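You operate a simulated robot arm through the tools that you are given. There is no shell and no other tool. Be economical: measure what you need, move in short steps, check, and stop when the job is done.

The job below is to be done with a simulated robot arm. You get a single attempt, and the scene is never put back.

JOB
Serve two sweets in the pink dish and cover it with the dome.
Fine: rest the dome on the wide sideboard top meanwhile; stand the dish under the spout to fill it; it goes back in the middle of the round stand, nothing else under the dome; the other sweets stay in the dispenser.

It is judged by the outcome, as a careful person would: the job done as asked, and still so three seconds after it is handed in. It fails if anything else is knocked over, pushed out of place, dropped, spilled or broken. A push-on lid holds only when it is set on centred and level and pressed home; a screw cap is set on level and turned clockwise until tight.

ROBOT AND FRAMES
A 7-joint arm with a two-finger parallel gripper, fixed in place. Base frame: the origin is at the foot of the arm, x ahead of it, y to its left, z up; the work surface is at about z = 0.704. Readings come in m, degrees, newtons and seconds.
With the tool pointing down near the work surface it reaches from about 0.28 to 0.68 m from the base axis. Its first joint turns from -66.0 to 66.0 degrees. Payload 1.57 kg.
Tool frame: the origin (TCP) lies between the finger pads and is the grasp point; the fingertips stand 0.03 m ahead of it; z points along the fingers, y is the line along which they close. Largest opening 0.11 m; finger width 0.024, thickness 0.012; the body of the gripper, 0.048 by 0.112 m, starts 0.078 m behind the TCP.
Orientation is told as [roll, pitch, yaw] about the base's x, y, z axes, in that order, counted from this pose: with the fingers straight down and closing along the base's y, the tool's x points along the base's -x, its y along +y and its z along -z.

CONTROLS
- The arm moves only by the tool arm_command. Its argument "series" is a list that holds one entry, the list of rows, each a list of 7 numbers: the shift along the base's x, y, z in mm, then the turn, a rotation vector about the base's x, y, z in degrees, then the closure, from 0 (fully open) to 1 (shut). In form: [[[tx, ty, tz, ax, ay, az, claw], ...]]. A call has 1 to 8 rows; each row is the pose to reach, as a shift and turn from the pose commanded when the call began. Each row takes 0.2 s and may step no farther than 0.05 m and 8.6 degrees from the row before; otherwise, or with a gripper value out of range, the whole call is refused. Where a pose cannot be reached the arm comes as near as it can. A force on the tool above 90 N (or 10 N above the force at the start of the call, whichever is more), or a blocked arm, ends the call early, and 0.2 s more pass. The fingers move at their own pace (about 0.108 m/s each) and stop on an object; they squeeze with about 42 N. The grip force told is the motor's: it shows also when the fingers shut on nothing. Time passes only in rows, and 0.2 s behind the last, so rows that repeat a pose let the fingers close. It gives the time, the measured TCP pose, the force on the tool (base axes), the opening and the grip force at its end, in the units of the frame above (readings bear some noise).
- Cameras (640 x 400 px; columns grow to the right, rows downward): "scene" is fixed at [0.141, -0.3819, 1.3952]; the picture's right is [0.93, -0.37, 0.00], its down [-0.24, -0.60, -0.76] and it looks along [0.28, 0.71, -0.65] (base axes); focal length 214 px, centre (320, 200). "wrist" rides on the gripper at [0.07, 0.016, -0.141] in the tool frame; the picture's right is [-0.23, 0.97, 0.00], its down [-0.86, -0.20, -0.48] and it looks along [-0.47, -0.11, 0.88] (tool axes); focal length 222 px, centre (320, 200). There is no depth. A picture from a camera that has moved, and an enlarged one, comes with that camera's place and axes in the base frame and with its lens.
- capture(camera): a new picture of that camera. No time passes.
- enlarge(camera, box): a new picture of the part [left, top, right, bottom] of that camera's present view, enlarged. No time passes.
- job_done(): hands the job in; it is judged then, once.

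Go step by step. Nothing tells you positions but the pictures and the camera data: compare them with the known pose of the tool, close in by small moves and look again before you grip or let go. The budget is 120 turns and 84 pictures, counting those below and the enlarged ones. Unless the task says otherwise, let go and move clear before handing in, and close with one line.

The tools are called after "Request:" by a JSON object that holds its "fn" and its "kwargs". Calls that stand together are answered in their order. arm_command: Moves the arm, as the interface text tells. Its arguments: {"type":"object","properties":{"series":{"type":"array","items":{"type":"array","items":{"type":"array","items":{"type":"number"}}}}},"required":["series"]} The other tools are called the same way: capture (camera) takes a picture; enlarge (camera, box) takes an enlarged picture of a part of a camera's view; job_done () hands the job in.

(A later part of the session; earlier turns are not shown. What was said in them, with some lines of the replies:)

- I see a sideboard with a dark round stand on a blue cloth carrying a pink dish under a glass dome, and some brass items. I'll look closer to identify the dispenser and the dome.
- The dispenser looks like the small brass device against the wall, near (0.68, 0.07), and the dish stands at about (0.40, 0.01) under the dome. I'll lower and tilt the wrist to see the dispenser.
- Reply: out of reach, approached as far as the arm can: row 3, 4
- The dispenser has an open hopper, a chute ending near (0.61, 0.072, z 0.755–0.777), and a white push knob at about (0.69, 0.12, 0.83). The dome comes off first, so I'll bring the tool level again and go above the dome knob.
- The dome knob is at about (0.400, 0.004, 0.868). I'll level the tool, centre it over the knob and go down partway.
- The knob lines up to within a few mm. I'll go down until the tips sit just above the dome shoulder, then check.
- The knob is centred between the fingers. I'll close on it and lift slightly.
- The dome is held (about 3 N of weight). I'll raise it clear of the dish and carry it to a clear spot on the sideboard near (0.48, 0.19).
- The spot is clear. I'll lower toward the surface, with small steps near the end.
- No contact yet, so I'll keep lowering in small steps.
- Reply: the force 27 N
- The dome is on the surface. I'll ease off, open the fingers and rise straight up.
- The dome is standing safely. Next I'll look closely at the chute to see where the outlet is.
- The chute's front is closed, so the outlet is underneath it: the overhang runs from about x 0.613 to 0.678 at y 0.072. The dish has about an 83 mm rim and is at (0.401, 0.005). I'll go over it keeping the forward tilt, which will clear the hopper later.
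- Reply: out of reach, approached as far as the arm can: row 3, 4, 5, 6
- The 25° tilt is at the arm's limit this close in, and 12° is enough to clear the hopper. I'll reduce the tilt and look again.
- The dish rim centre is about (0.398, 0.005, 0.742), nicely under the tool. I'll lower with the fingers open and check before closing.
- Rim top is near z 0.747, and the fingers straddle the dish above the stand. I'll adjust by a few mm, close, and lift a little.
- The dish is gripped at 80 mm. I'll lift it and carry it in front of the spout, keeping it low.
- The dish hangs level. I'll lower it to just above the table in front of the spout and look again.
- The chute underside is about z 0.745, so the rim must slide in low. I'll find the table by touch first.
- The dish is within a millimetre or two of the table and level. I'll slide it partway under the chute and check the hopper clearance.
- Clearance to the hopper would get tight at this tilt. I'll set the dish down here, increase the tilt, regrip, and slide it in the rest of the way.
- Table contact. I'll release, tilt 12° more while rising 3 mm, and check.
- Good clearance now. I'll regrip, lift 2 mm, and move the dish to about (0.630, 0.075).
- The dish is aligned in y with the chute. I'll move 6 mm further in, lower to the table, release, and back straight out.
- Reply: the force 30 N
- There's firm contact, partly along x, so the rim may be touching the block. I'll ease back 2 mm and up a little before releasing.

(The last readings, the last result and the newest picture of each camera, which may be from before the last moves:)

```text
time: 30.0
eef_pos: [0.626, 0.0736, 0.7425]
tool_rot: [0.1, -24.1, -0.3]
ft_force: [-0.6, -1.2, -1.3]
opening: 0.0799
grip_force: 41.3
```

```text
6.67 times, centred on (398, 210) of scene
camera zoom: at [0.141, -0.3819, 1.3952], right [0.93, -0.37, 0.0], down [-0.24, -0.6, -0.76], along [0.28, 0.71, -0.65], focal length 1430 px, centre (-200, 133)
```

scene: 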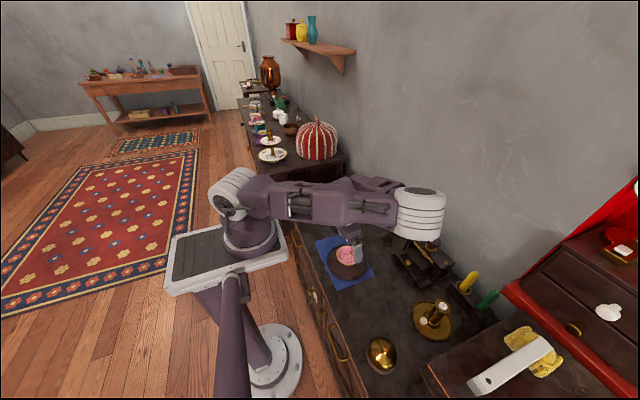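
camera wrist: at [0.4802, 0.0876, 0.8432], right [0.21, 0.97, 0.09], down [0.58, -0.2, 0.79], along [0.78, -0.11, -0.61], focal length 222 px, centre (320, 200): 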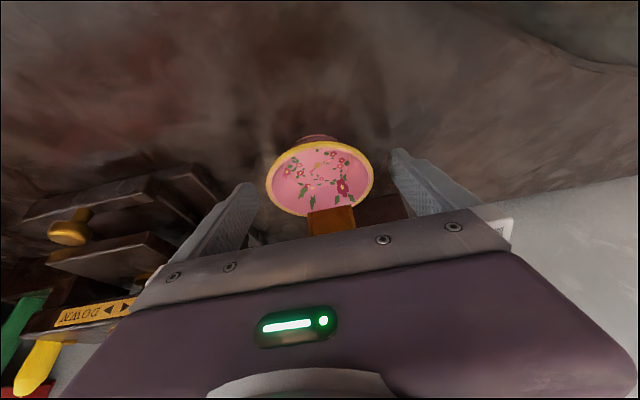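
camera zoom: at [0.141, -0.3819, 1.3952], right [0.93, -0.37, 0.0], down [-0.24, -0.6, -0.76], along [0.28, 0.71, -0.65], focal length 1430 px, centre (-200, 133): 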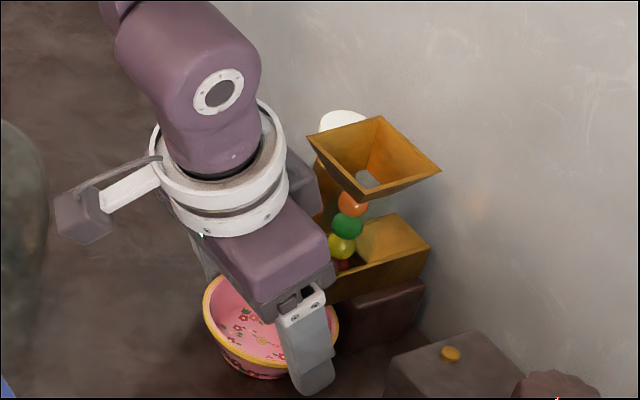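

No sign the dispenser moved. I'll release, back out along −x, then rise.

Request:
{"fn": "arm_command", "kwargs": {"series": [[[0, 0, -1, 0, 0, 0, 1], [0, 0, -1, 0, 0, 0, 0.5], [0, 0, -1, 0, 0, 0, 0], [0, 0, 0, 0, 0, 0, 0], [-40, 0, 5, 0, 0, 0, 0], [-85, 0, 10, 0, 0, 0, 0], [-110, 0, 50, 0, 0, 0, 0], [-110, 0, 95, 0, 0, 0, 0]]]}}

Request:
{"fn": "enlarge", "kwargs": {"camera": "scene", "box": [366, 180, 430, 240]}}

Request:
{"fn": "enlarge", "kwargs": {"camera": "wrist", "box": [240, 90, 400, 210]}}

```text
time: 31.8
eef_pos: [0.5168, 0.0741, 0.8376]
tool_rot: [0.2, -24.0, -0.2]
ft_force: [-0.6, 0.1, -0.1]
opening: 0.11
grip_force: 0.1
```

```text
6.67 times, centred on (398, 210) of scene
camera zoom: at [0.141, -0.3819, 1.3952], right [0.93, -0.37, 0.0], down [-0.24, -0.6, -0.76], along [0.28, 0.71, -0.65], focal length 1430 px, centre (-200, 133)
```

zoom: 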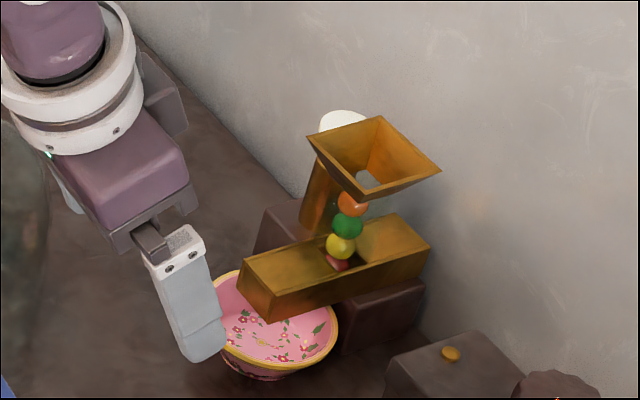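

```text
3.33 times, centred on (320, 150) of wrist
camera zoom: at [0.3962, 0.0888, 0.9381], right [0.21, 0.97, 0.09], down [0.59, -0.2, 0.78], along [0.78, -0.11, -0.61], focal length 740 px, centre (320, 367)
```

zoom: 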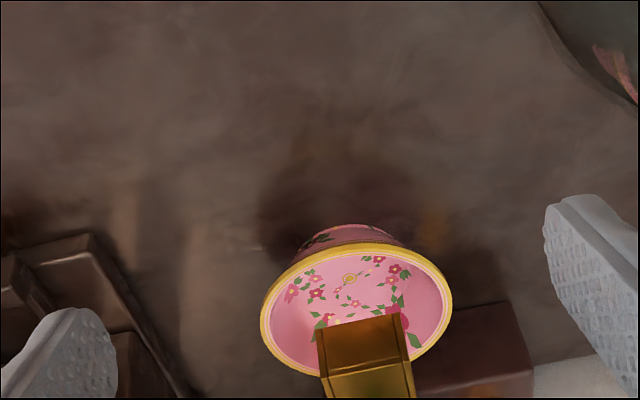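

The dish is standing under the spout. Now I'll go up and toward the white knob for a better measurement, fingers still open.

Request:
{"fn": "arm_command", "kwargs": {"series": [[[0, 5, 40, 0, 0, 0, 0], [10, 15, 80, 0, 0, 0, 0], [40, 35, 105, 0, 0, 0, 0], [75, 48, 110, 0, 0, 0, 0], [75, 48, 110, 0, 0, 0, 0]]]}}

Request:
{"fn": "capture", "kwargs": {"camera": "wrist"}}

Request:
{"fn": "enlarge", "kwargs": {"camera": "scene", "box": [366, 170, 430, 230]}}

```text
time: 33.0
eef_pos: [0.5937, 0.1204, 0.9476]
tool_rot: [0.1, -24.1, -0.2]
ft_force: [0.4, -0.2, 0.5]
opening: 0.1104
grip_force: 0.0
```

```text
37 pictures are left
camera wrist: at [0.4735, 0.1369, 1.0477], right [0.21, 0.97, 0.09], down [0.59, -0.2, 0.79], along [0.78, -0.11, -0.61], focal length 222 px, centre (320, 200)
```

wrist: 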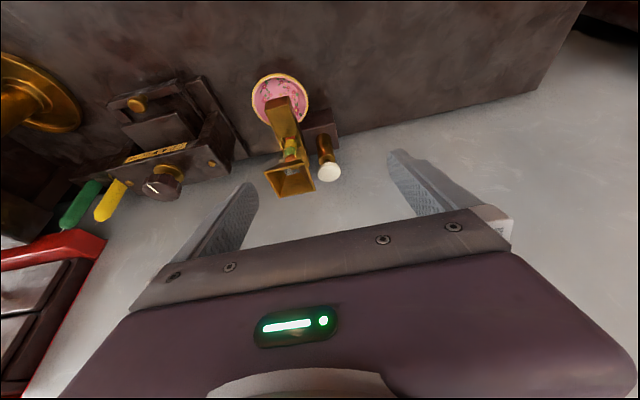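

```text
6.67 times, centred on (398, 200) of scene
camera zoom: at [0.141, -0.3819, 1.3952], right [0.93, -0.37, 0.0], down [-0.24, -0.6, -0.76], along [0.28, 0.71, -0.65], focal length 1430 px, centre (-200, 200)
```

zoom: 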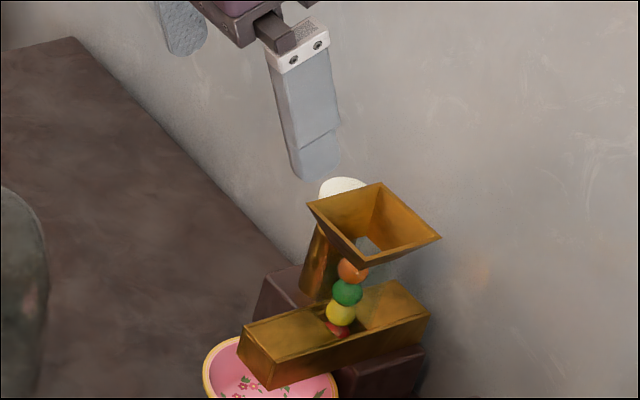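

The knob is at about (0.698, 0.124, top ~0.83), with about 13 mm to the hopper edge. I'll close the fingers and go just above it.

Request:
{"fn": "arm_command", "kwargs": {"series": [[[0, 3, 0, 0, 0, 0, 1], [0, 4, 0, 0, 0, 0, 1], [45, 4, 0, 0, 0, 0, 1], [85, 4, -10, 0, 0, 0, 1], [97, 4, -30, 0, 0, 0, 1], [97, 4, -50, 0, 0, 0, 1], [97, 4, -50, 0, 0, 0, 1]]]}}

Request:
{"fn": "enlarge", "kwargs": {"camera": "wrist", "box": [240, 110, 400, 230]}}

Request:
{"fn": "enlarge", "kwargs": {"camera": "scene", "box": [366, 170, 430, 230]}}

```text
time: 34.6
eef_pos: [0.6889, 0.1239, 0.8976]
tool_rot: [0.1, -24.1, -0.2]
ft_force: [0.5, -0.3, -0.5]
opening: 0.0002
grip_force: 21.2
```

```text
3.33 times, centred on (320, 170) of wrist
camera zoom: at [0.5671, 0.1411, 0.9985], right [0.21, 0.97, 0.09], down [0.59, -0.2, 0.79], along [0.78, -0.11, -0.61], focal length 740 px, centre (320, 300)
```

zoom: 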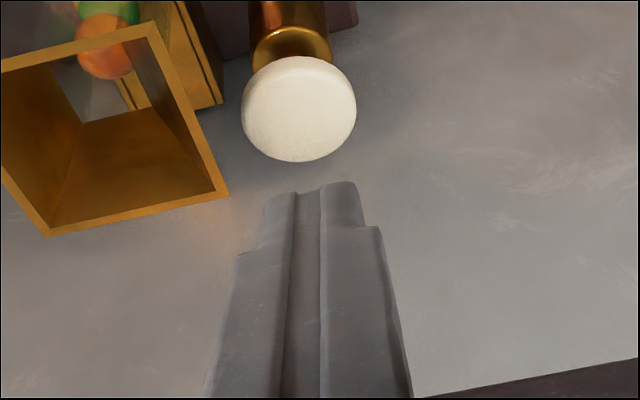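

```text
6.67 times, centred on (398, 200) of scene
camera zoom: at [0.141, -0.3819, 1.3952], right [0.93, -0.37, 0.0], down [-0.24, -0.6, -0.76], along [0.28, 0.71, -0.65], focal length 1430 px, centre (-200, 200)
```

zoom: 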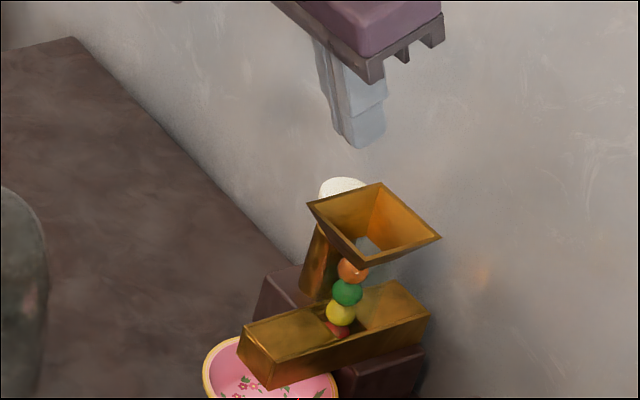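

Aligned over the knob. I'll descend to it in small steps, watching force.

Request:
{"fn": "arm_command", "kwargs": {"series": [[[2, 0, -12, 0, 0, 0, 1], [2, 0, -24, 0, 0, 0, 1], [2, 0, -28, 0, 0, 0, 1], [2, 0, -28, 0, 0, 0, 1]]]}}

Request:
{"fn": "enlarge", "kwargs": {"camera": "wrist", "box": [240, 110, 400, 230]}}

```text
time: 35.6
eef_pos: [0.6901, 0.1261, 0.8694]
tool_rot: [0.1, -24.0, -0.2]
ft_force: [-0.6, -0.2, 0.1]
opening: 0.0
grip_force: 21.2
```

```text
3.33 times, centred on (320, 170) of wrist
camera zoom: at [0.5694, 0.1421, 0.97], right [0.21, 0.97, 0.09], down [0.59, -0.2, 0.79], along [0.78, -0.11, -0.61], focal length 740 px, centre (320, 300)
```

zoom: 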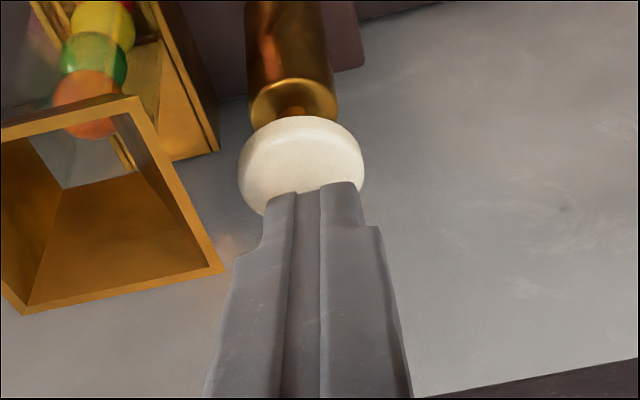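

Tips are just above the knob. I'll press gently.

Request:
{"fn": "arm_command", "kwargs": {"series": [[[0, 0, -3, 0, 0, 0, 1], [0, 0, -6, 0, 0, 0, 1], [0, 0, -6, 0, 0, 0, 1]]]}}

Request:
{"fn": "enlarge", "kwargs": {"camera": "wrist", "box": [240, 110, 400, 230]}}

```text
time: 36.4
eef_pos: [0.6904, 0.1263, 0.8641]
tool_rot: [0.1, -24.1, -0.2]
ft_force: [0.5, -0.8, -0.3]
opening: 0.0003
grip_force: 21.6
```

```text
3.33 times, centred on (320, 170) of wrist
camera zoom: at [0.5697, 0.1419, 0.9638], right [0.21, 0.97, 0.09], down [0.59, -0.2, 0.79], along [0.78, -0.11, -0.61], focal length 740 px, centre (320, 300)
```

zoom: 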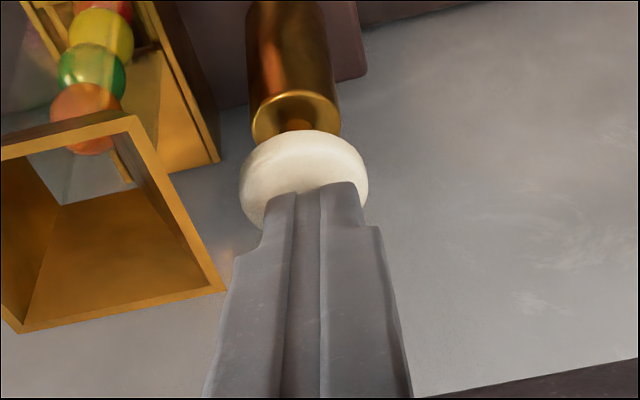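

Request:
{"fn": "arm_command", "kwargs": {"series": [[[0, 0, -3, 0, 0, 0, 1], [0, 0, -5, 0, 0, 0, 1], [0, 0, -5, 0, 0, 0, 1]]]}}

Request:
{"fn": "enlarge", "kwargs": {"camera": "wrist", "box": [240, 90, 400, 210]}}

```text
time: 37.2
eef_pos: [0.6913, 0.1255, 0.8593]
tool_rot: [0.2, -24.1, -0.1]
ft_force: [0.2, 0.2, 0.7]
opening: 0.0
grip_force: 21.2
```

```text
3.33 times, centred on (320, 150) of wrist
camera zoom: at [0.5699, 0.1417, 0.959], right [0.21, 0.97, 0.09], down [0.59, -0.2, 0.79], along [0.78, -0.11, -0.61], focal length 740 px, centre (320, 367)
```

zoom: 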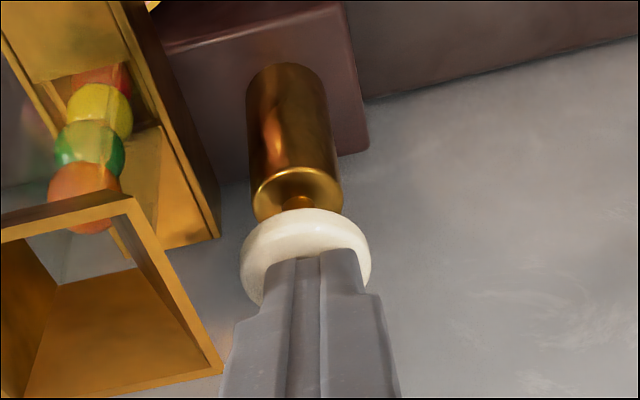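

Request:
{"fn": "arm_command", "kwargs": {"series": [[[0, 0, -2, 0, 0, 0, 1], [0, 0, -4, 0, 0, 0, 1], [0, 0, -4, 0, 0, 0, 1]]]}}

Request:
{"fn": "enlarge", "kwargs": {"camera": "scene", "box": [376, 165, 424, 210]}}

```text
time: 38.0
eef_pos: [0.6895, 0.1259, 0.8545]
tool_rot: [0.1, -24.1, -0.2]
ft_force: [1.1, 1.2, 2.0]
opening: 0.0
grip_force: 21.9
```

```text
8.89 times, centred on (400, 188) of scene
camera zoom: at [0.141, -0.3819, 1.3952], right [0.93, -0.37, 0.0], down [-0.24, -0.6, -0.76], along [0.28, 0.71, -0.65], focal length 1906 px, centre (-391, 311)
```

zoom: 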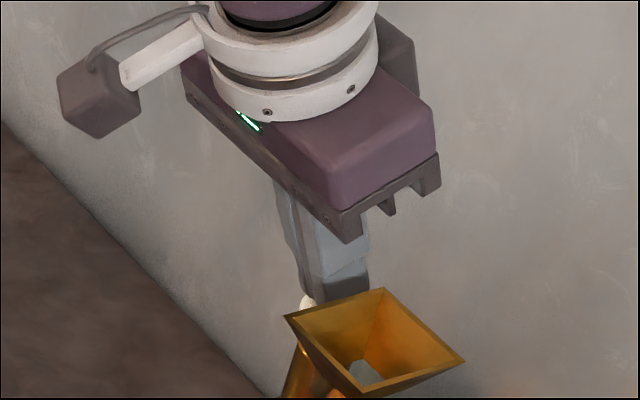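

First light contact (2 N). I'll press further in small steps.

Request:
{"fn": "arm_command", "kwargs": {"series": [[[0, 0, -2, 0, 0, 0, 1], [0, 0, -4, 0, 0, 0, 1]]]}}

Request:
{"fn": "enlarge", "kwargs": {"camera": "wrist", "box": [220, 60, 380, 180]}}

```text
time: 38.6
eef_pos: [0.6898, 0.1259, 0.8498]
tool_rot: [0.1, -24.1, -0.2]
ft_force: [0.2, 1.1, 2.4]
opening: 0.0001
grip_force: 21.2
```

```text
3.33 times, centred on (300, 120) of wrist
camera zoom: at [0.5693, 0.1419, 0.9505], right [0.21, 0.97, 0.09], down [0.59, -0.2, 0.79], along [0.78, -0.11, -0.61], focal length 740 px, centre (387, 467)
```

zoom: 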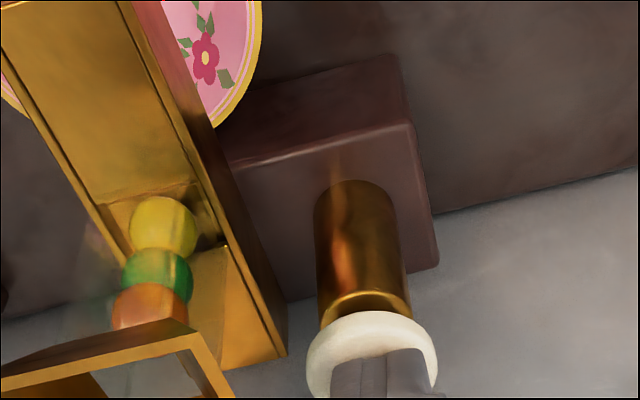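

The red sweet has started moving out of the stack. I'll continue the stroke.

Request:
{"fn": "arm_command", "kwargs": {"series": [[[0, 0, -2, 0, 0, 0, 1], [0, 0, -4, 0, 0, 0, 1]]]}}

Request:
{"fn": "enlarge", "kwargs": {"camera": "wrist", "box": [220, 40, 380, 160]}}

```text
time: 39.2
eef_pos: [0.6904, 0.1264, 0.8461]
tool_rot: [0.1, -24.1, -0.3]
ft_force: [-0.2, 0.7, 4.4]
opening: 0.0002
grip_force: 21.0
```

```text
3.33 times, centred on (300, 100) of wrist
camera zoom: at [0.5693, 0.1419, 0.9467], right [0.21, 0.97, 0.09], down [0.59, -0.2, 0.79], along [0.78, -0.11, -0.61], focal length 740 px, centre (387, 533)
```

zoom: 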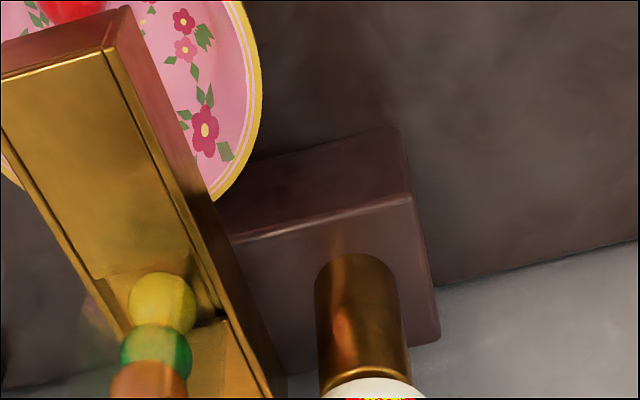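

The red sweet has dropped into the dish. I'll release the plunger fully so the next one can load, and check.

Request:
{"fn": "arm_command", "kwargs": {"series": [[[0, 0, 5, 0, 0, 0, 1], [0, 0, 11, 0, 0, 0, 1], [0, 0, 22, 0, 0, 0, 1], [0, 0, 22, 0, 0, 0, 1]]]}}

Request:
{"fn": "capture", "kwargs": {"camera": "wrist"}}

```text
time: 40.2
eef_pos: [0.6906, 0.1257, 0.8691]
tool_rot: [0.1, -23.9, -0.2]
ft_force: [-0.7, -0.4, 0.0]
opening: 0.0
grip_force: 21.1
```

```text
27 pictures are left
camera wrist: at [0.5692, 0.1414, 0.9684], right [0.21, 0.97, 0.09], down [0.59, -0.2, 0.78], along [0.78, -0.11, -0.61], focal length 222 px, centre (320, 200)
```

wrist: 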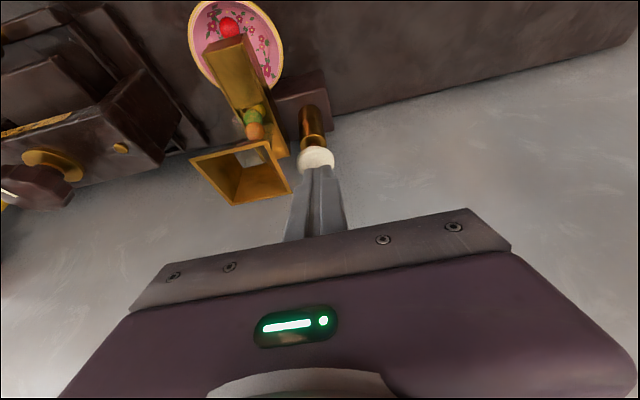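

One sweet is in the dish and the stack has dropped down. Second press with the same stroke.

Request:
{"fn": "arm_command", "kwargs": {"series": [[[0, 0, -10, 0, 0, 0, 1], [0, 0, -14, 0, 0, 0, 1], [0, 0, -18, 0, 0, 0, 1], [0, 0, -21, 0, 0, 0, 1], [0, 0, -23, 0, 0, 0, 1], [0, 0, -23, 0, 0, 0, 1]]]}}

Request:
{"fn": "capture", "kwargs": {"camera": "wrist"}}

```text
time: 41.6
eef_pos: [0.6909, 0.1252, 0.8464]
tool_rot: [0.2, -24.1, -0.1]
ft_force: [0.4, 1.0, 4.4]
opening: 0.0
grip_force: 21.4
```

```text
26 pictures are left
camera wrist: at [0.5698, 0.1411, 0.9454], right [0.21, 0.97, 0.09], down [0.58, -0.2, 0.79], along [0.78, -0.11, -0.61], focal length 222 px, centre (320, 200)
```

wrist: 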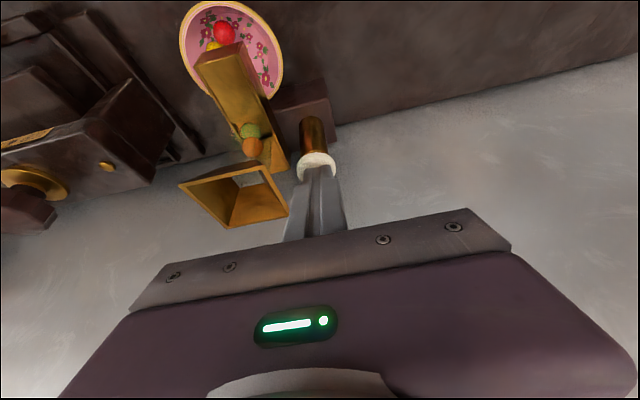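

Red and yellow are both in the dish, with green and orange left in the dispenser. I'll lift off the knob and back away for the dish pick-up.

Request:
{"fn": "arm_command", "kwargs": {"series": [[[0, 0, 20, 0, 0, 0, 1], [0, 0, 60, 0, 0, 0, 1], [-35, 0, 85, 0, 0, 0, 1], [-80, -10, 85, 0, 0, 0, 1], [-120, -30, 75, 0, 0, 0, 0.5], [-155, -51, 60, 0, 0, 0, 0], [-175, -52, 20, 0, 0, 0, 0], [-175, -52, -8, 0, 0, 0, 0]]]}}

Request:
{"fn": "capture", "kwargs": {"camera": "wrist"}}

Request:
{"fn": "enlarge", "kwargs": {"camera": "scene", "box": [366, 180, 430, 240]}}

```text
time: 43.4
eef_pos: [0.5161, 0.0758, 0.8365]
tool_rot: [0.1, -24.1, -0.2]
ft_force: [0.4, -0.9, 0.6]
opening: 0.11
grip_force: 0.0
```

```text
25 pictures are left
camera wrist: at [0.3951, 0.0913, 0.9362], right [0.21, 0.97, 0.09], down [0.58, -0.2, 0.79], along [0.78, -0.11, -0.61], focal length 222 px, centre (320, 200)
```

wrist: 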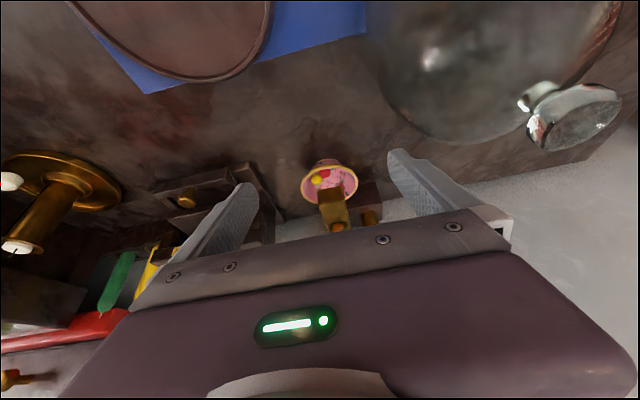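

```text
6.67 times, centred on (398, 210) of scene
camera zoom: at [0.141, -0.3819, 1.3952], right [0.93, -0.37, 0.0], down [-0.24, -0.6, -0.76], along [0.28, 0.71, -0.65], focal length 1430 px, centre (-200, 133)
```

zoom: 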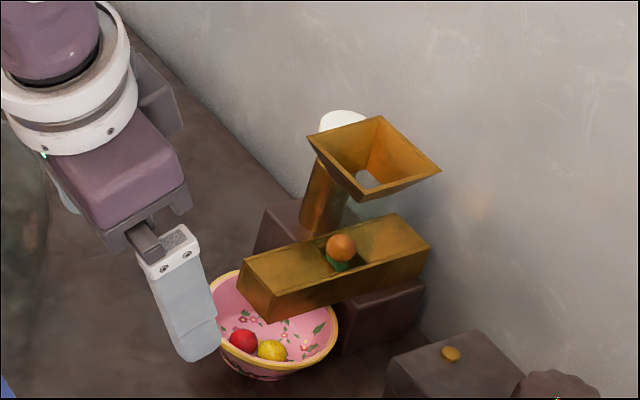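

Two sweets are in the dish and it hasn't moved. I'll re-approach along the same low path with open fingers.

Request:
{"fn": "arm_command", "kwargs": {"series": [[[0, 0, -45, 0, 0, 0, 0], [20, 0, -85, 0, 0, 0, 0], [60, 0, -90, 0, 0, 0, 0], [98, 0, -94, 0, 0, 0, 0], [108, 0, -94, 0, 0, 0, 0], [108, 0, -94, 0, 0, 0, 0]]]}}

Request:
{"fn": "enlarge", "kwargs": {"camera": "wrist", "box": [240, 110, 400, 230]}}

```text
time: 44.8
eef_pos: [0.6233, 0.0756, 0.7416]
tool_rot: [0.1, -23.9, -0.2]
ft_force: [-0.8, -0.3, 0.1]
opening: 0.11
grip_force: 0.1
```

```text
3.33 times, centred on (320, 170) of wrist
camera zoom: at [0.5031, 0.0909, 0.8417], right [0.21, 0.97, 0.09], down [0.59, -0.2, 0.79], along [0.78, -0.11, -0.61], focal length 740 px, centre (320, 300)
```

zoom: 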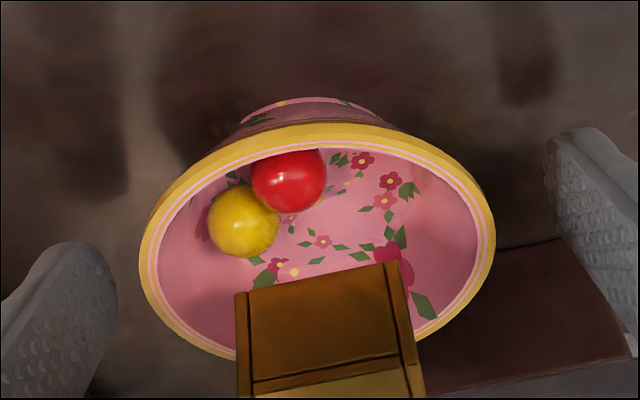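

The dish is centred between the fingers. I'll close gradually so the sweets aren't jolted, then lift 1–2 mm and back out slowly.

Request:
{"fn": "arm_command", "kwargs": {"series": [[[0, -1, 0, 0, 0, 0, 0.15], [0, -1, 0, 0, 0, 0, 0.22], [0, -1, 0, 0, 0, 0, 0.3], [0, -1, 0, 0, 0, 0, 1], [0, -1, 1, 0, 0, 0, 1], [-4, -1, 3, 0, 0, 0, 1], [-12, -1, 4, 0, 0, 0, 1], [-25, -1, 5, 0, 0, 0, 1]]]}}

Request:
{"fn": "enlarge", "kwargs": {"camera": "wrist", "box": [240, 110, 400, 230]}}

```text
time: 46.6
eef_pos: [0.5976, 0.0735, 0.7477]
tool_rot: [0.2, -24.1, -0.2]
ft_force: [-0.1, -0.2, -1.5]
opening: 0.0801
grip_force: 42.0
```

```text
3.33 times, centred on (320, 170) of wrist
camera zoom: at [0.4777, 0.0891, 0.8486], right [0.21, 0.97, 0.09], down [0.58, -0.2, 0.79], along [0.78, -0.11, -0.61], focal length 740 px, centre (320, 300)
```

zoom: 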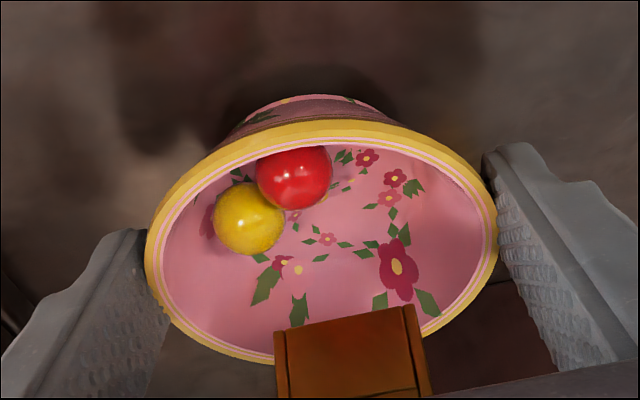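

Sweets are stable. I'll back out to open table, set the dish down, and reduce the tilt so the stand is reachable.

Request:
{"fn": "arm_command", "kwargs": {"series": [[[-15, 0, 0, 0, 0, 0, 1], [-32, 0, 0, 0, 0, 0, 1], [-48, 0, 0, 0, 0, 0, 1], [-58, 0, 0, 0, 0, 0, 1], [-60, 0, -2, 0, 0, 0, 1], [-60, 0, -4, 0, 0, 0, 1], [-60, 0, -5, 0, 0, 0, 1], [-60, 0, -5, 0, 0, 0, 1]]]}}

```text
time: 48.4
eef_pos: [0.5379, 0.072, 0.7431]
tool_rot: [0.0, -24.0, -0.2]
ft_force: [0.1, 0.1, -1.5]
opening: 0.0802
grip_force: 41.5
```

Request:
{"fn": "arm_command", "kwargs": {"series": [[[0, 0, -0.5, 0, 0, 0, 1], [0, 0, -1, 0, 0, 0, 1], [0, 0, -1.5, 0, 0, 0, 1], [0, 0, -1.5, 0, 0, 0, 1]]]}}

```text
time: 49.4
eef_pos: [0.5388, 0.0725, 0.7426]
tool_rot: [0.1, -24.1, -0.1]
ft_force: [-2.5, -2.1, 9.9]
opening: 0.0799
grip_force: 41.7
```

Table contact. I'll release, reduce tilt to −12°, and check.

Request:
{"fn": "arm_command", "kwargs": {"series": [[[0, 0, 0.8, 0, 0, 0, 1], [0, 0, 0.8, 0, 0, 0, 0.25], [0, 0, 0.8, 0, 0, 0, 0], [0, 0, 1.5, 0, 0, 0, 0], [1, 0, 3, 0, 6, 0, 0], [3, 0, 3, 0, 12, 0, 0], [3, 0, 2, 0, 12, 0, 0]]]}}

Request:
{"fn": "enlarge", "kwargs": {"camera": "wrist", "box": [240, 110, 400, 230]}}

```text
time: 51.0
eef_pos: [0.5417, 0.0726, 0.746]
tool_rot: [0.1, -12.0, -0.2]
ft_force: [-0.5, -0.5, -0.8]
opening: 0.11
grip_force: 0.1
```

```text
3.33 times, centred on (320, 170) of wrist
camera zoom: at [0.4439, 0.0887, 0.8678], right [0.23, 0.97, 0.05], down [0.74, -0.2, 0.65], along [0.64, -0.11, -0.76], focal length 740 px, centre (320, 300)
```

zoom: 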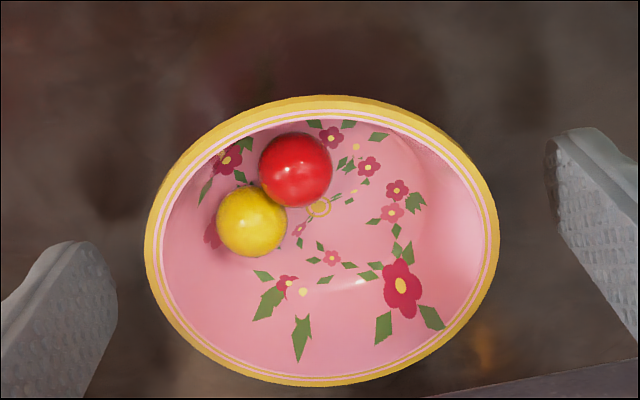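

Good alignment. I'll grip at this tilt and carry the dish smoothly back above the stand.

Request:
{"fn": "arm_command", "kwargs": {"series": [[[-1, 0, -2, 0, 0, 0, 0.15], [-1, 0, -2, 0, 0, 0, 0.22], [-1, 0, -2, 0, 0, 0, 0.3], [-1, 0, -2, 0, 0, 0, 1], [-1, 0, 0, 0, 0, 0, 1], [-1, 0, 10, 0, 0, 0, 1], [-1, 0, 28, 0, 0, 0, 1], [-1, 0, 45, 0, 0, 0, 1]]]}}

Request:
{"fn": "capture", "kwargs": {"camera": "wrist"}}

```text
time: 52.8
eef_pos: [0.5402, 0.0726, 0.7895]
tool_rot: [0.0, -12.1, -0.2]
ft_force: [0.8, 0.0, -0.6]
opening: 0.0801
grip_force: 41.6
```

```text
20 pictures are left
camera wrist: at [0.4438, 0.0882, 0.9124], right [0.23, 0.97, 0.05], down [0.74, -0.2, 0.65], along [0.64, -0.11, -0.76], focal length 222 px, centre (320, 200)
```

wrist: 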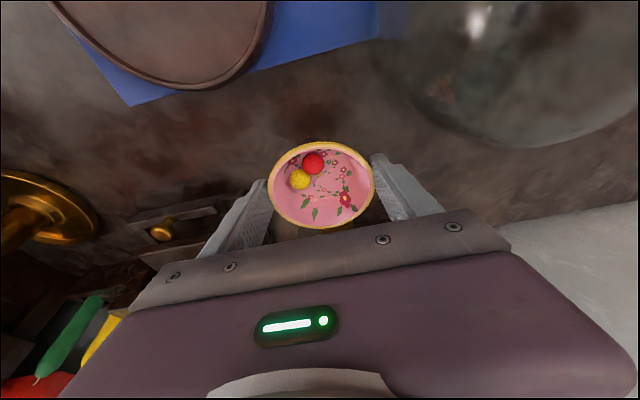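

The sweets are riding fine. I'll carry the dish back over the stand centre at about (0.398, 0.004).

Request:
{"fn": "arm_command", "kwargs": {"series": [[[-10, -4, 2, 0, 0, 0, 1], [-30, -13, 5, 0, 0, 0, 1], [-55, -25, 6, 0, 0, 0, 1], [-80, -37, 6, 0, 0, 0, 1], [-105, -49, 6, 0, 0, 0, 1], [-128, -60, 6, 0, 0, 0, 1], [-142, -67, 6, 0, 0, 0, 1], [-145, -68, 4, 0, 0, 0, 1]]]}}

Request:
{"fn": "arm_command", "kwargs": {"series": [[[0, 0, -8, 0, 0, 0, 1], [0, 0, -18, 0, 0, 0, 1], [0, 0, -27, 0, 0, 0, 1], [0, 0, -30, 0, 0, 0, 1], [0, 0, -30, 0, 0, 0, 1]]]}}

Request:
{"fn": "enlarge", "kwargs": {"camera": "scene", "box": [310, 215, 390, 290]}}

Request:
{"fn": "capture", "kwargs": {"camera": "wrist"}}

```text
time: 54.6
eef_pos: [0.396, 0.0058, 0.7941]
tool_rot: [0.1, -12.1, -0.2]
ft_force: [-0.1, -0.2, -0.6]
opening: 0.08
grip_force: 42.5
```

```text
time: 55.8
eef_pos: [0.3957, 0.0046, 0.7648]
tool_rot: [0.0, -12.0, -0.2]
ft_force: [0.6, -0.6, -0.7]
opening: 0.0802
grip_force: 41.7
```

```text
5.33 times, centred on (350, 252) of scene
camera zoom: at [0.141, -0.3819, 1.3952], right [0.93, -0.37, 0.0], down [-0.24, -0.6, -0.76], along [0.28, 0.71, -0.65], focal length 1144 px, centre (160, -80)
```

zoom: 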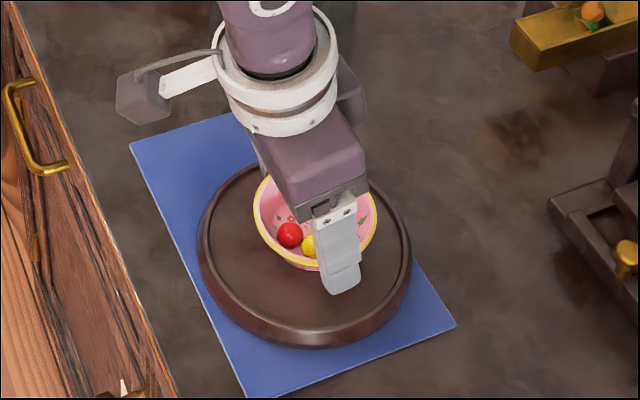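

```text
18 pictures are left
camera wrist: at [0.2985, 0.0207, 0.8864], right [0.23, 0.97, 0.05], down [0.74, -0.2, 0.65], along [0.64, -0.11, -0.76], focal length 222 px, centre (320, 200)
```

wrist: 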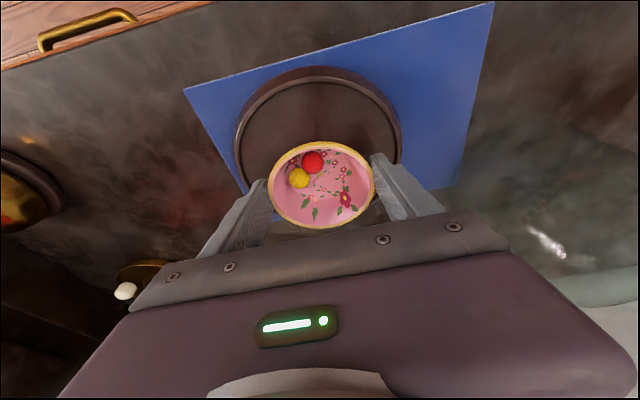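

The dish is about 2 mm forward of where it was originally. I'll shift it back 2 mm and lower onto the stand.

Request:
{"fn": "arm_command", "kwargs": {"series": [[[-2, 0, -1, 0, 0, 0, 1], [-2, 0, -2.5, 0, 0, 0, 1], [-2, 0, -4, 0, 0, 0, 1], [-2, 0, -4, 0, 0, 0, 1]]]}}

```text
time: 56.8
eef_pos: [0.3942, 0.0037, 0.7596]
tool_rot: [0.0, -12.2, -0.2]
ft_force: [3.0, 2.7, 30.2]
opening: 0.0802
grip_force: 41.6
```

It's seated. I'll ease off, release gently and rise.

Request:
{"fn": "arm_command", "kwargs": {"series": [[[0, 0, 1, 0, 0, 0, 1], [0, 0, 1, 0, 0, 0, 0.25], [0, 0, 1, 0, 0, 0, 0.1], [0, 0, 2, 0, 0, 0, 0], [0, 0, 4, 0, 0, 0, 0], [0, 0, 40, 0, 4, 0, 0], [0, 0, 88, 0, 8, 0, 0], [0, 0, 130, 0, 12, 0, 0]]]}}

Request:
{"fn": "enlarge", "kwargs": {"camera": "wrist", "box": [200, 50, 440, 200]}}

Request:
{"fn": "enlarge", "kwargs": {"camera": "scene", "box": [310, 215, 390, 290]}}

```text
time: 58.6
eef_pos: [0.3915, 0.0042, 0.8887]
tool_rot: [0.0, 0.0, -0.2]
ft_force: [-0.4, 0.1, 0.1]
opening: 0.1101
grip_force: 0.2
```

```text
2.67 times, centred on (320, 125) of wrist
camera zoom: at [0.3223, 0.0204, 1.0295], right [0.23, 0.97, 0.0], down [0.85, -0.2, 0.48], along [0.47, -0.11, -0.88], focal length 592 px, centre (320, 400)
```

zoom: 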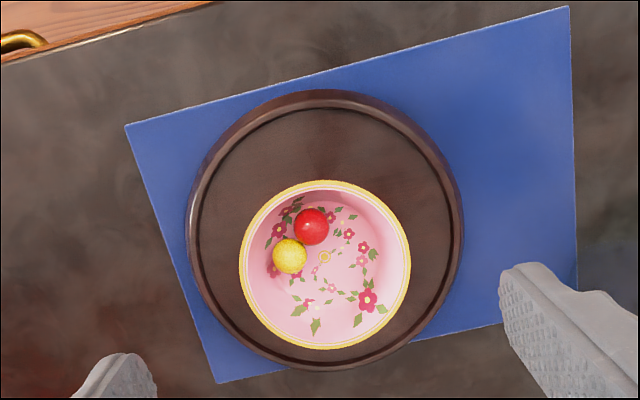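

```text
5.33 times, centred on (350, 252) of scene
camera zoom: at [0.141, -0.3819, 1.3952], right [0.93, -0.37, 0.0], down [-0.24, -0.6, -0.76], along [0.28, 0.71, -0.65], focal length 1144 px, centre (160, -80)
```

zoom: 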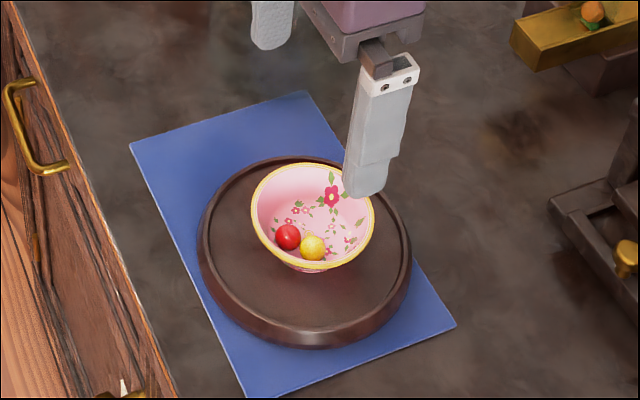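

The dish stands in the middle of the stand (within a few mm) with both sweets, and nothing else is on it. Now to fetch the dome: rise, go above it, and check alignment.

Request:
{"fn": "arm_command", "kwargs": {"series": [[[0, 0, 45, 0, 0, 0, 0.2], [0, 15, 85, 0, 0, 0, 0.4], [20, 55, 95, 0, 0, 0, 0.4], [40, 95, 95, 0, 0, 0, 0.4], [60, 135, 95, 0, 0, 0, 0.4], [80, 172, 90, 0, 0, 0, 0.4], [85, 188, 60, 0, 0, 0, 0.4], [85, 188, 50, 0, 0, 0, 0.4]]]}}

Request:
{"fn": "enlarge", "kwargs": {"camera": "wrist", "box": [220, 80, 420, 230]}}

```text
time: 60.4
eef_pos: [0.48, 0.1929, 0.9395]
tool_rot: [0.0, 0.0, -0.2]
ft_force: [0.5, 0.3, -0.3]
opening: 0.066
grip_force: 0.1
```

```text
2.67 times, centred on (320, 155) of wrist
camera zoom: at [0.4105, 0.2095, 1.0799], right [0.23, 0.97, 0.0], down [0.85, -0.2, 0.48], along [0.47, -0.11, -0.88], focal length 592 px, centre (320, 320)
```

zoom: 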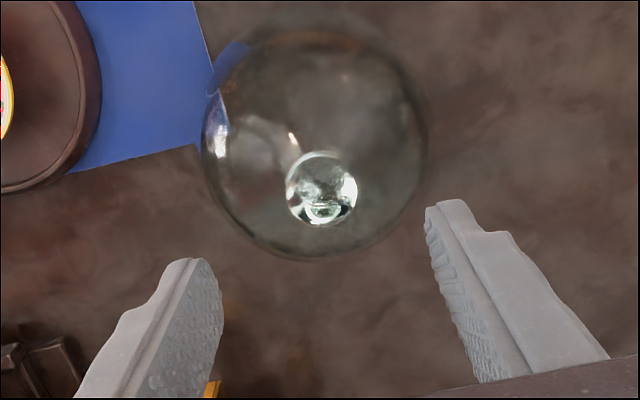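

The knob is at about (0.473, 0.194, 0.862), so I'll shift 7 mm back in x, descend and check before closing.

Request:
{"fn": "arm_command", "kwargs": {"series": [[[-4, 1, -25, 0, 0, 0, 0.4], [-7, 1, -50, 0, 0, 0, 0.4], [-7, 1, -67, 0, 0, 0, 0.4], [-7, 1, -69, 0, 0, 0, 0.4]]]}}

Request:
{"fn": "enlarge", "kwargs": {"camera": "wrist", "box": [220, 80, 420, 230]}}

```text
time: 61.4
eef_pos: [0.4719, 0.1939, 0.8703]
tool_rot: [0.0, -0.1, -0.2]
ft_force: [-0.5, 1.0, 0.1]
opening: 0.066
grip_force: 0.0
```

```text
2.67 times, centred on (320, 155) of wrist
camera zoom: at [0.4029, 0.2097, 1.0103], right [0.23, 0.97, 0.0], down [0.85, -0.2, 0.48], along [0.47, -0.11, -0.88], focal length 592 px, centre (320, 320)
```

zoom: 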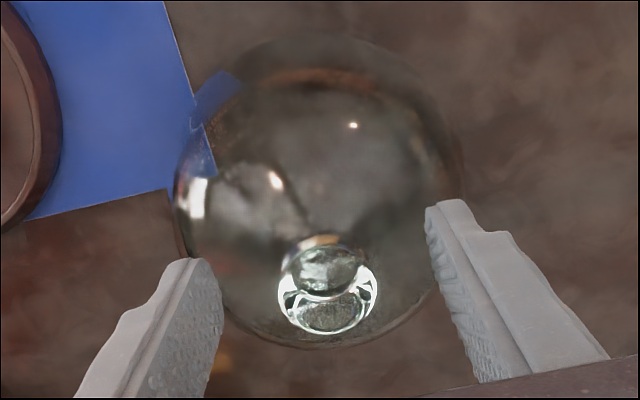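

Aligned in x, about 1.5 mm off in y. I'll correct that, close, and lift.

Request:
{"fn": "arm_command", "kwargs": {"series": [[[0, 1.5, 0, 0, 0, 0, 0.5], [0, 1.5, 0, 0, 0, 0, 1], [0, 1.5, 0, 0, 0, 0, 1], [0, 1.5, 0, 0, 0, 0, 1], [0, 1.5, 15, 0, 0, 0, 1], [0, 1.5, 50, 0, 0, 0, 1], [0, 1.5, 90, 0, 0, 0, 1], [0, 1.5, 120, 0, 0, 0, 1]]]}}

```text
time: 63.2
eef_pos: [0.4717, 0.1945, 0.9906]
tool_rot: [0.0, -0.1, -0.1]
ft_force: [-0.1, 0.0, -3.0]
opening: 0.0273
grip_force: 37.9
```

The dome is held. I'll carry it over the stand at (0.3985, 0.004).

Request:
{"fn": "arm_command", "kwargs": {"series": [[[-5, -12, 3, 0, 0, 0, 1], [-20, -50, 3, 0, 0, 0, 1], [-37, -92, 3, 0, 0, 0, 1], [-53, -134, 3, 0, 0, 0, 1], [-66, -170, 3, 0, 0, 0, 1], [-72, -187, 3, 0, 0, 0, 1], [-73, -190.5, -10, 0, 0, 0, 1], [-73, -190.5, -30, 0, 0, 0, 1]]]}}

Request:
{"fn": "capture", "kwargs": {"camera": "wrist"}}

Request:
{"fn": "enlarge", "kwargs": {"camera": "scene", "box": [310, 195, 406, 290]}}

```text
time: 65.0
eef_pos: [0.3997, 0.0065, 0.9599]
tool_rot: [0.0, -0.1, -0.2]
ft_force: [0.0, -0.1, -2.5]
opening: 0.0273
grip_force: 37.8
```

```text
13 pictures are left
camera wrist: at [0.3293, 0.0219, 1.1007], right [0.23, 0.97, 0.0], down [0.85, -0.2, 0.48], along [0.47, -0.11, -0.88], focal length 222 px, centre (320, 200)
```

wrist: 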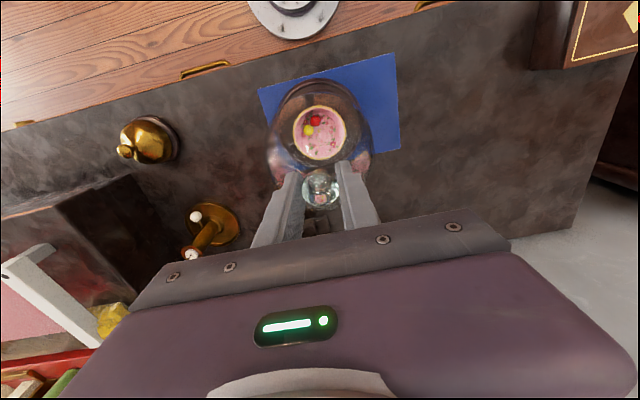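

```text
4.21 times, centred on (358, 242) of scene
camera zoom: at [0.141, -0.3819, 1.3952], right [0.93, -0.37, 0.0], down [-0.24, -0.6, -0.76], along [0.28, 0.71, -0.65], focal length 903 px, centre (160, 21)
```

zoom: 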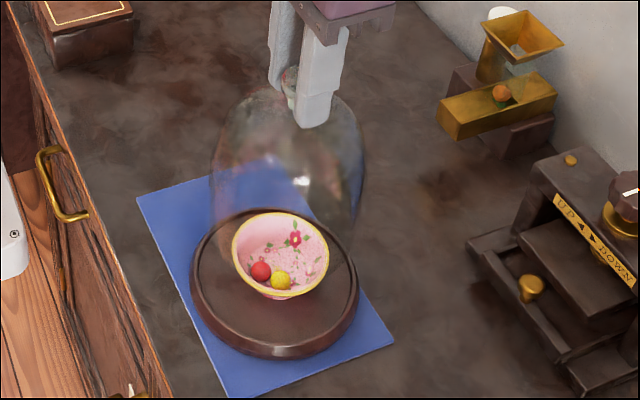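

The dome is over the dish. I'll lower to about 10 mm above the seat and check centring.

Request:
{"fn": "arm_command", "kwargs": {"series": [[[-0.5, -1, -15, 0, 0, 0, 1], [-0.5, -2, -30, 0, 0, 0, 1], [-0.5, -2, -45, 0, 0, 0, 1], [-0.5, -2, -60, 0, 0, 0, 1], [-0.5, -2, -60, 0, 0, 0, 1]]]}}

Request:
{"fn": "enlarge", "kwargs": {"camera": "scene", "box": [310, 215, 390, 290]}}

Request:
{"fn": "enlarge", "kwargs": {"camera": "wrist", "box": [200, 50, 440, 200]}}

```text
time: 66.2
eef_pos: [0.3981, 0.0033, 0.9007]
tool_rot: [0.1, 0.0, -0.3]
ft_force: [0.5, 0.0, -3.3]
opening: 0.0272
grip_force: 38.0
```

```text
5.33 times, centred on (350, 252) of scene
camera zoom: at [0.141, -0.3819, 1.3952], right [0.93, -0.37, 0.0], down [-0.24, -0.6, -0.76], along [0.28, 0.71, -0.65], focal length 1144 px, centre (160, -80)
```

zoom: 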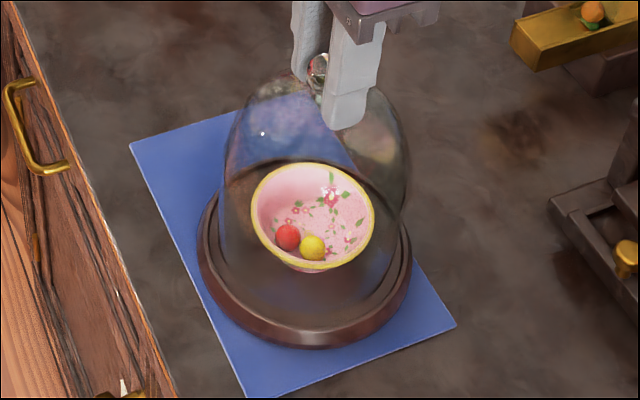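

```text
2.67 times, centred on (320, 125) of wrist
camera zoom: at [0.3288, 0.0186, 1.0416], right [0.23, 0.97, 0.0], down [0.85, -0.2, 0.48], along [0.47, -0.11, -0.88], focal length 592 px, centre (320, 400)
```

zoom: 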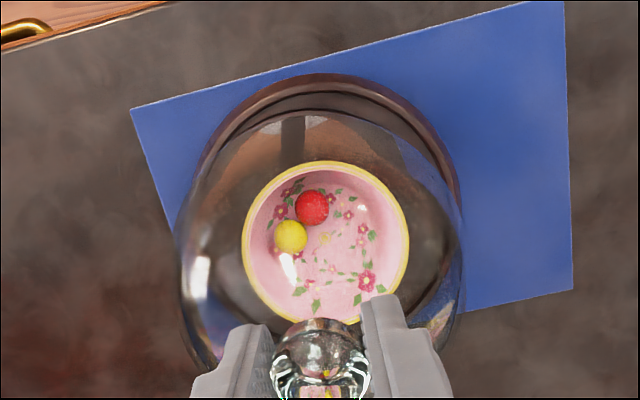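

Dome and stand agree to within about 2 mm. I'll shift 2 mm in +y and lower onto the seat in small steps.

Request:
{"fn": "arm_command", "kwargs": {"series": [[[0, 2, -4, 0, 0, 0, 1], [0, 2, -8, 0, 0, 0, 1], [0, 2, -10, 0, 0, 0, 1], [0, 2, -10, 0, 0, 0, 1]]]}}

Request:
{"fn": "enlarge", "kwargs": {"camera": "scene", "box": [310, 215, 390, 290]}}

```text
time: 67.2
eef_pos: [0.3973, 0.0049, 0.8892]
tool_rot: [0.0, -0.1, -0.2]
ft_force: [-0.1, 1.1, -3.3]
opening: 0.0272
grip_force: 37.7
```

```text
5.33 times, centred on (350, 252) of scene
camera zoom: at [0.141, -0.3819, 1.3952], right [0.93, -0.37, 0.0], down [-0.24, -0.6, -0.76], along [0.28, 0.71, -0.65], focal length 1144 px, centre (160, -80)
```

zoom: 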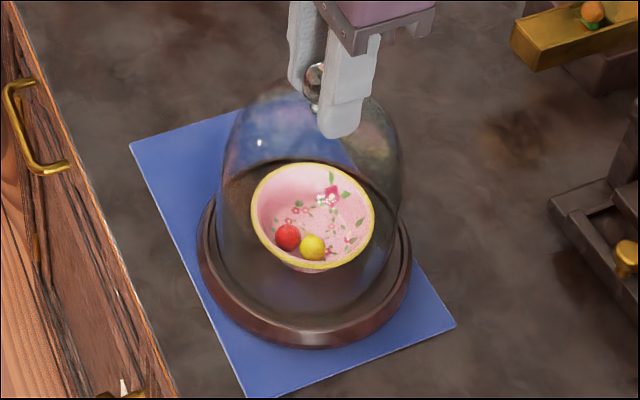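

It matches the original dome image nearly to the pixel. I'll lower the last millimetres.

Request:
{"fn": "arm_command", "kwargs": {"series": [[[0, 0, -1, 0, 0, 0, 1], [0, 0, -2, 0, 0, 0, 1], [0, 0, -2, 0, 0, 0, 1]]]}}

```text
time: 68.0
eef_pos: [0.3983, 0.0055, 0.8883]
tool_rot: [0.0, -0.1, -0.2]
ft_force: [-0.8, -0.7, -2.2]
opening: 0.0273
grip_force: 37.6
```

Request:
{"fn": "arm_command", "kwargs": {"series": [[[0, 0, -1, 0, 0, 0, 1], [0, 0, -1.5, 0, 0, 0, 1], [0, 0, -1.5, 0, 0, 0, 1]]]}}

```text
time: 68.8
eef_pos: [0.3982, 0.0054, 0.8875]
tool_rot: [-0.1, 0.0, -0.2]
ft_force: [-7.0, 1.6, 21.8]
opening: 0.0275
grip_force: 37.8
```

The dome is seated at the expected height. I'll ease off, release and rise.

Request:
{"fn": "arm_command", "kwargs": {"series": [[[0, 0, 1, 0, 0, 0, 1], [0, 0, 1, 0, 0, 0, 0.6], [0, 0, 1, 0, 0, 0, 0.4], [0, 0, 1, 0, 0, 0, 0.4], [0, 0, 30, 0, 0, 0, 0.4], [0, 0, 75, 0, 0, 0, 0.4], [0, 0, 120, 0, 0, 0, 0.4], [-10, 0, 140, 0, 0, 0, 0.4]]]}}

Request:
{"fn": "enlarge", "kwargs": {"camera": "scene", "box": [310, 215, 390, 290]}}

Request:
{"fn": "capture", "kwargs": {"camera": "wrist"}}

Request:
{"fn": "capture", "kwargs": {"camera": "scene"}}

```text
time: 70.6
eef_pos: [0.3878, 0.0047, 1.0277]
tool_rot: [-0.1, 0.1, -0.2]
ft_force: [-0.3, -0.1, 0.0]
opening: 0.0662
grip_force: 0.1
```

```text
5.33 times, centred on (350, 252) of scene
camera zoom: at [0.141, -0.3819, 1.3952], right [0.93, -0.37, 0.0], down [-0.24, -0.6, -0.76], along [0.28, 0.71, -0.65], focal length 1144 px, centre (160, -80)
```

zoom: 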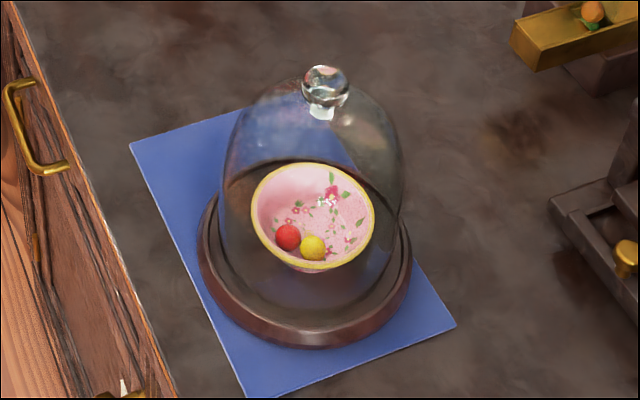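

```text
7 pictures are left
camera wrist: at [0.3194, 0.0199, 1.1687], right [0.23, 0.97, 0.0], down [0.85, -0.2, 0.48], along [0.47, -0.11, -0.88], focal length 222 px, centre (320, 200)
```

wrist: 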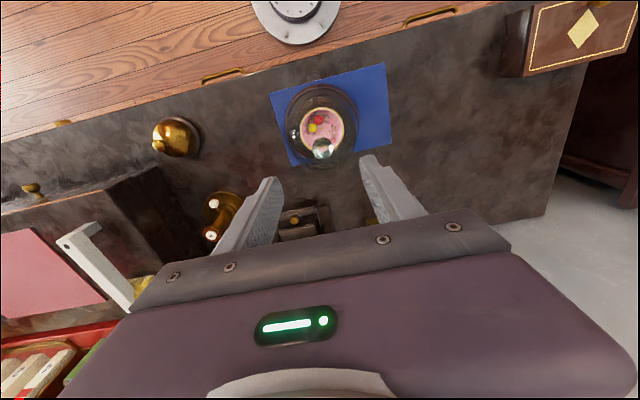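

```text
6 pictures are left
```

scene: 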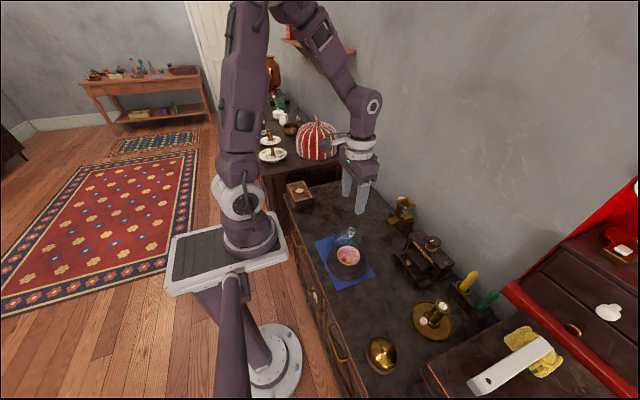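

The dome sits level and centred over the dish with two sweets in it, the rest of the scene is unchanged, and the arm is clear. I'm handing in.

Request:
{"fn": "job_done", "kwargs": {}}

```text
The job is handed in.
```

Two sweets, one red and one yellow, are in the pink dish on the round stand under the dome; the dish sits within about 5 mm of the centre, and the other sweets are still in the dispenser.
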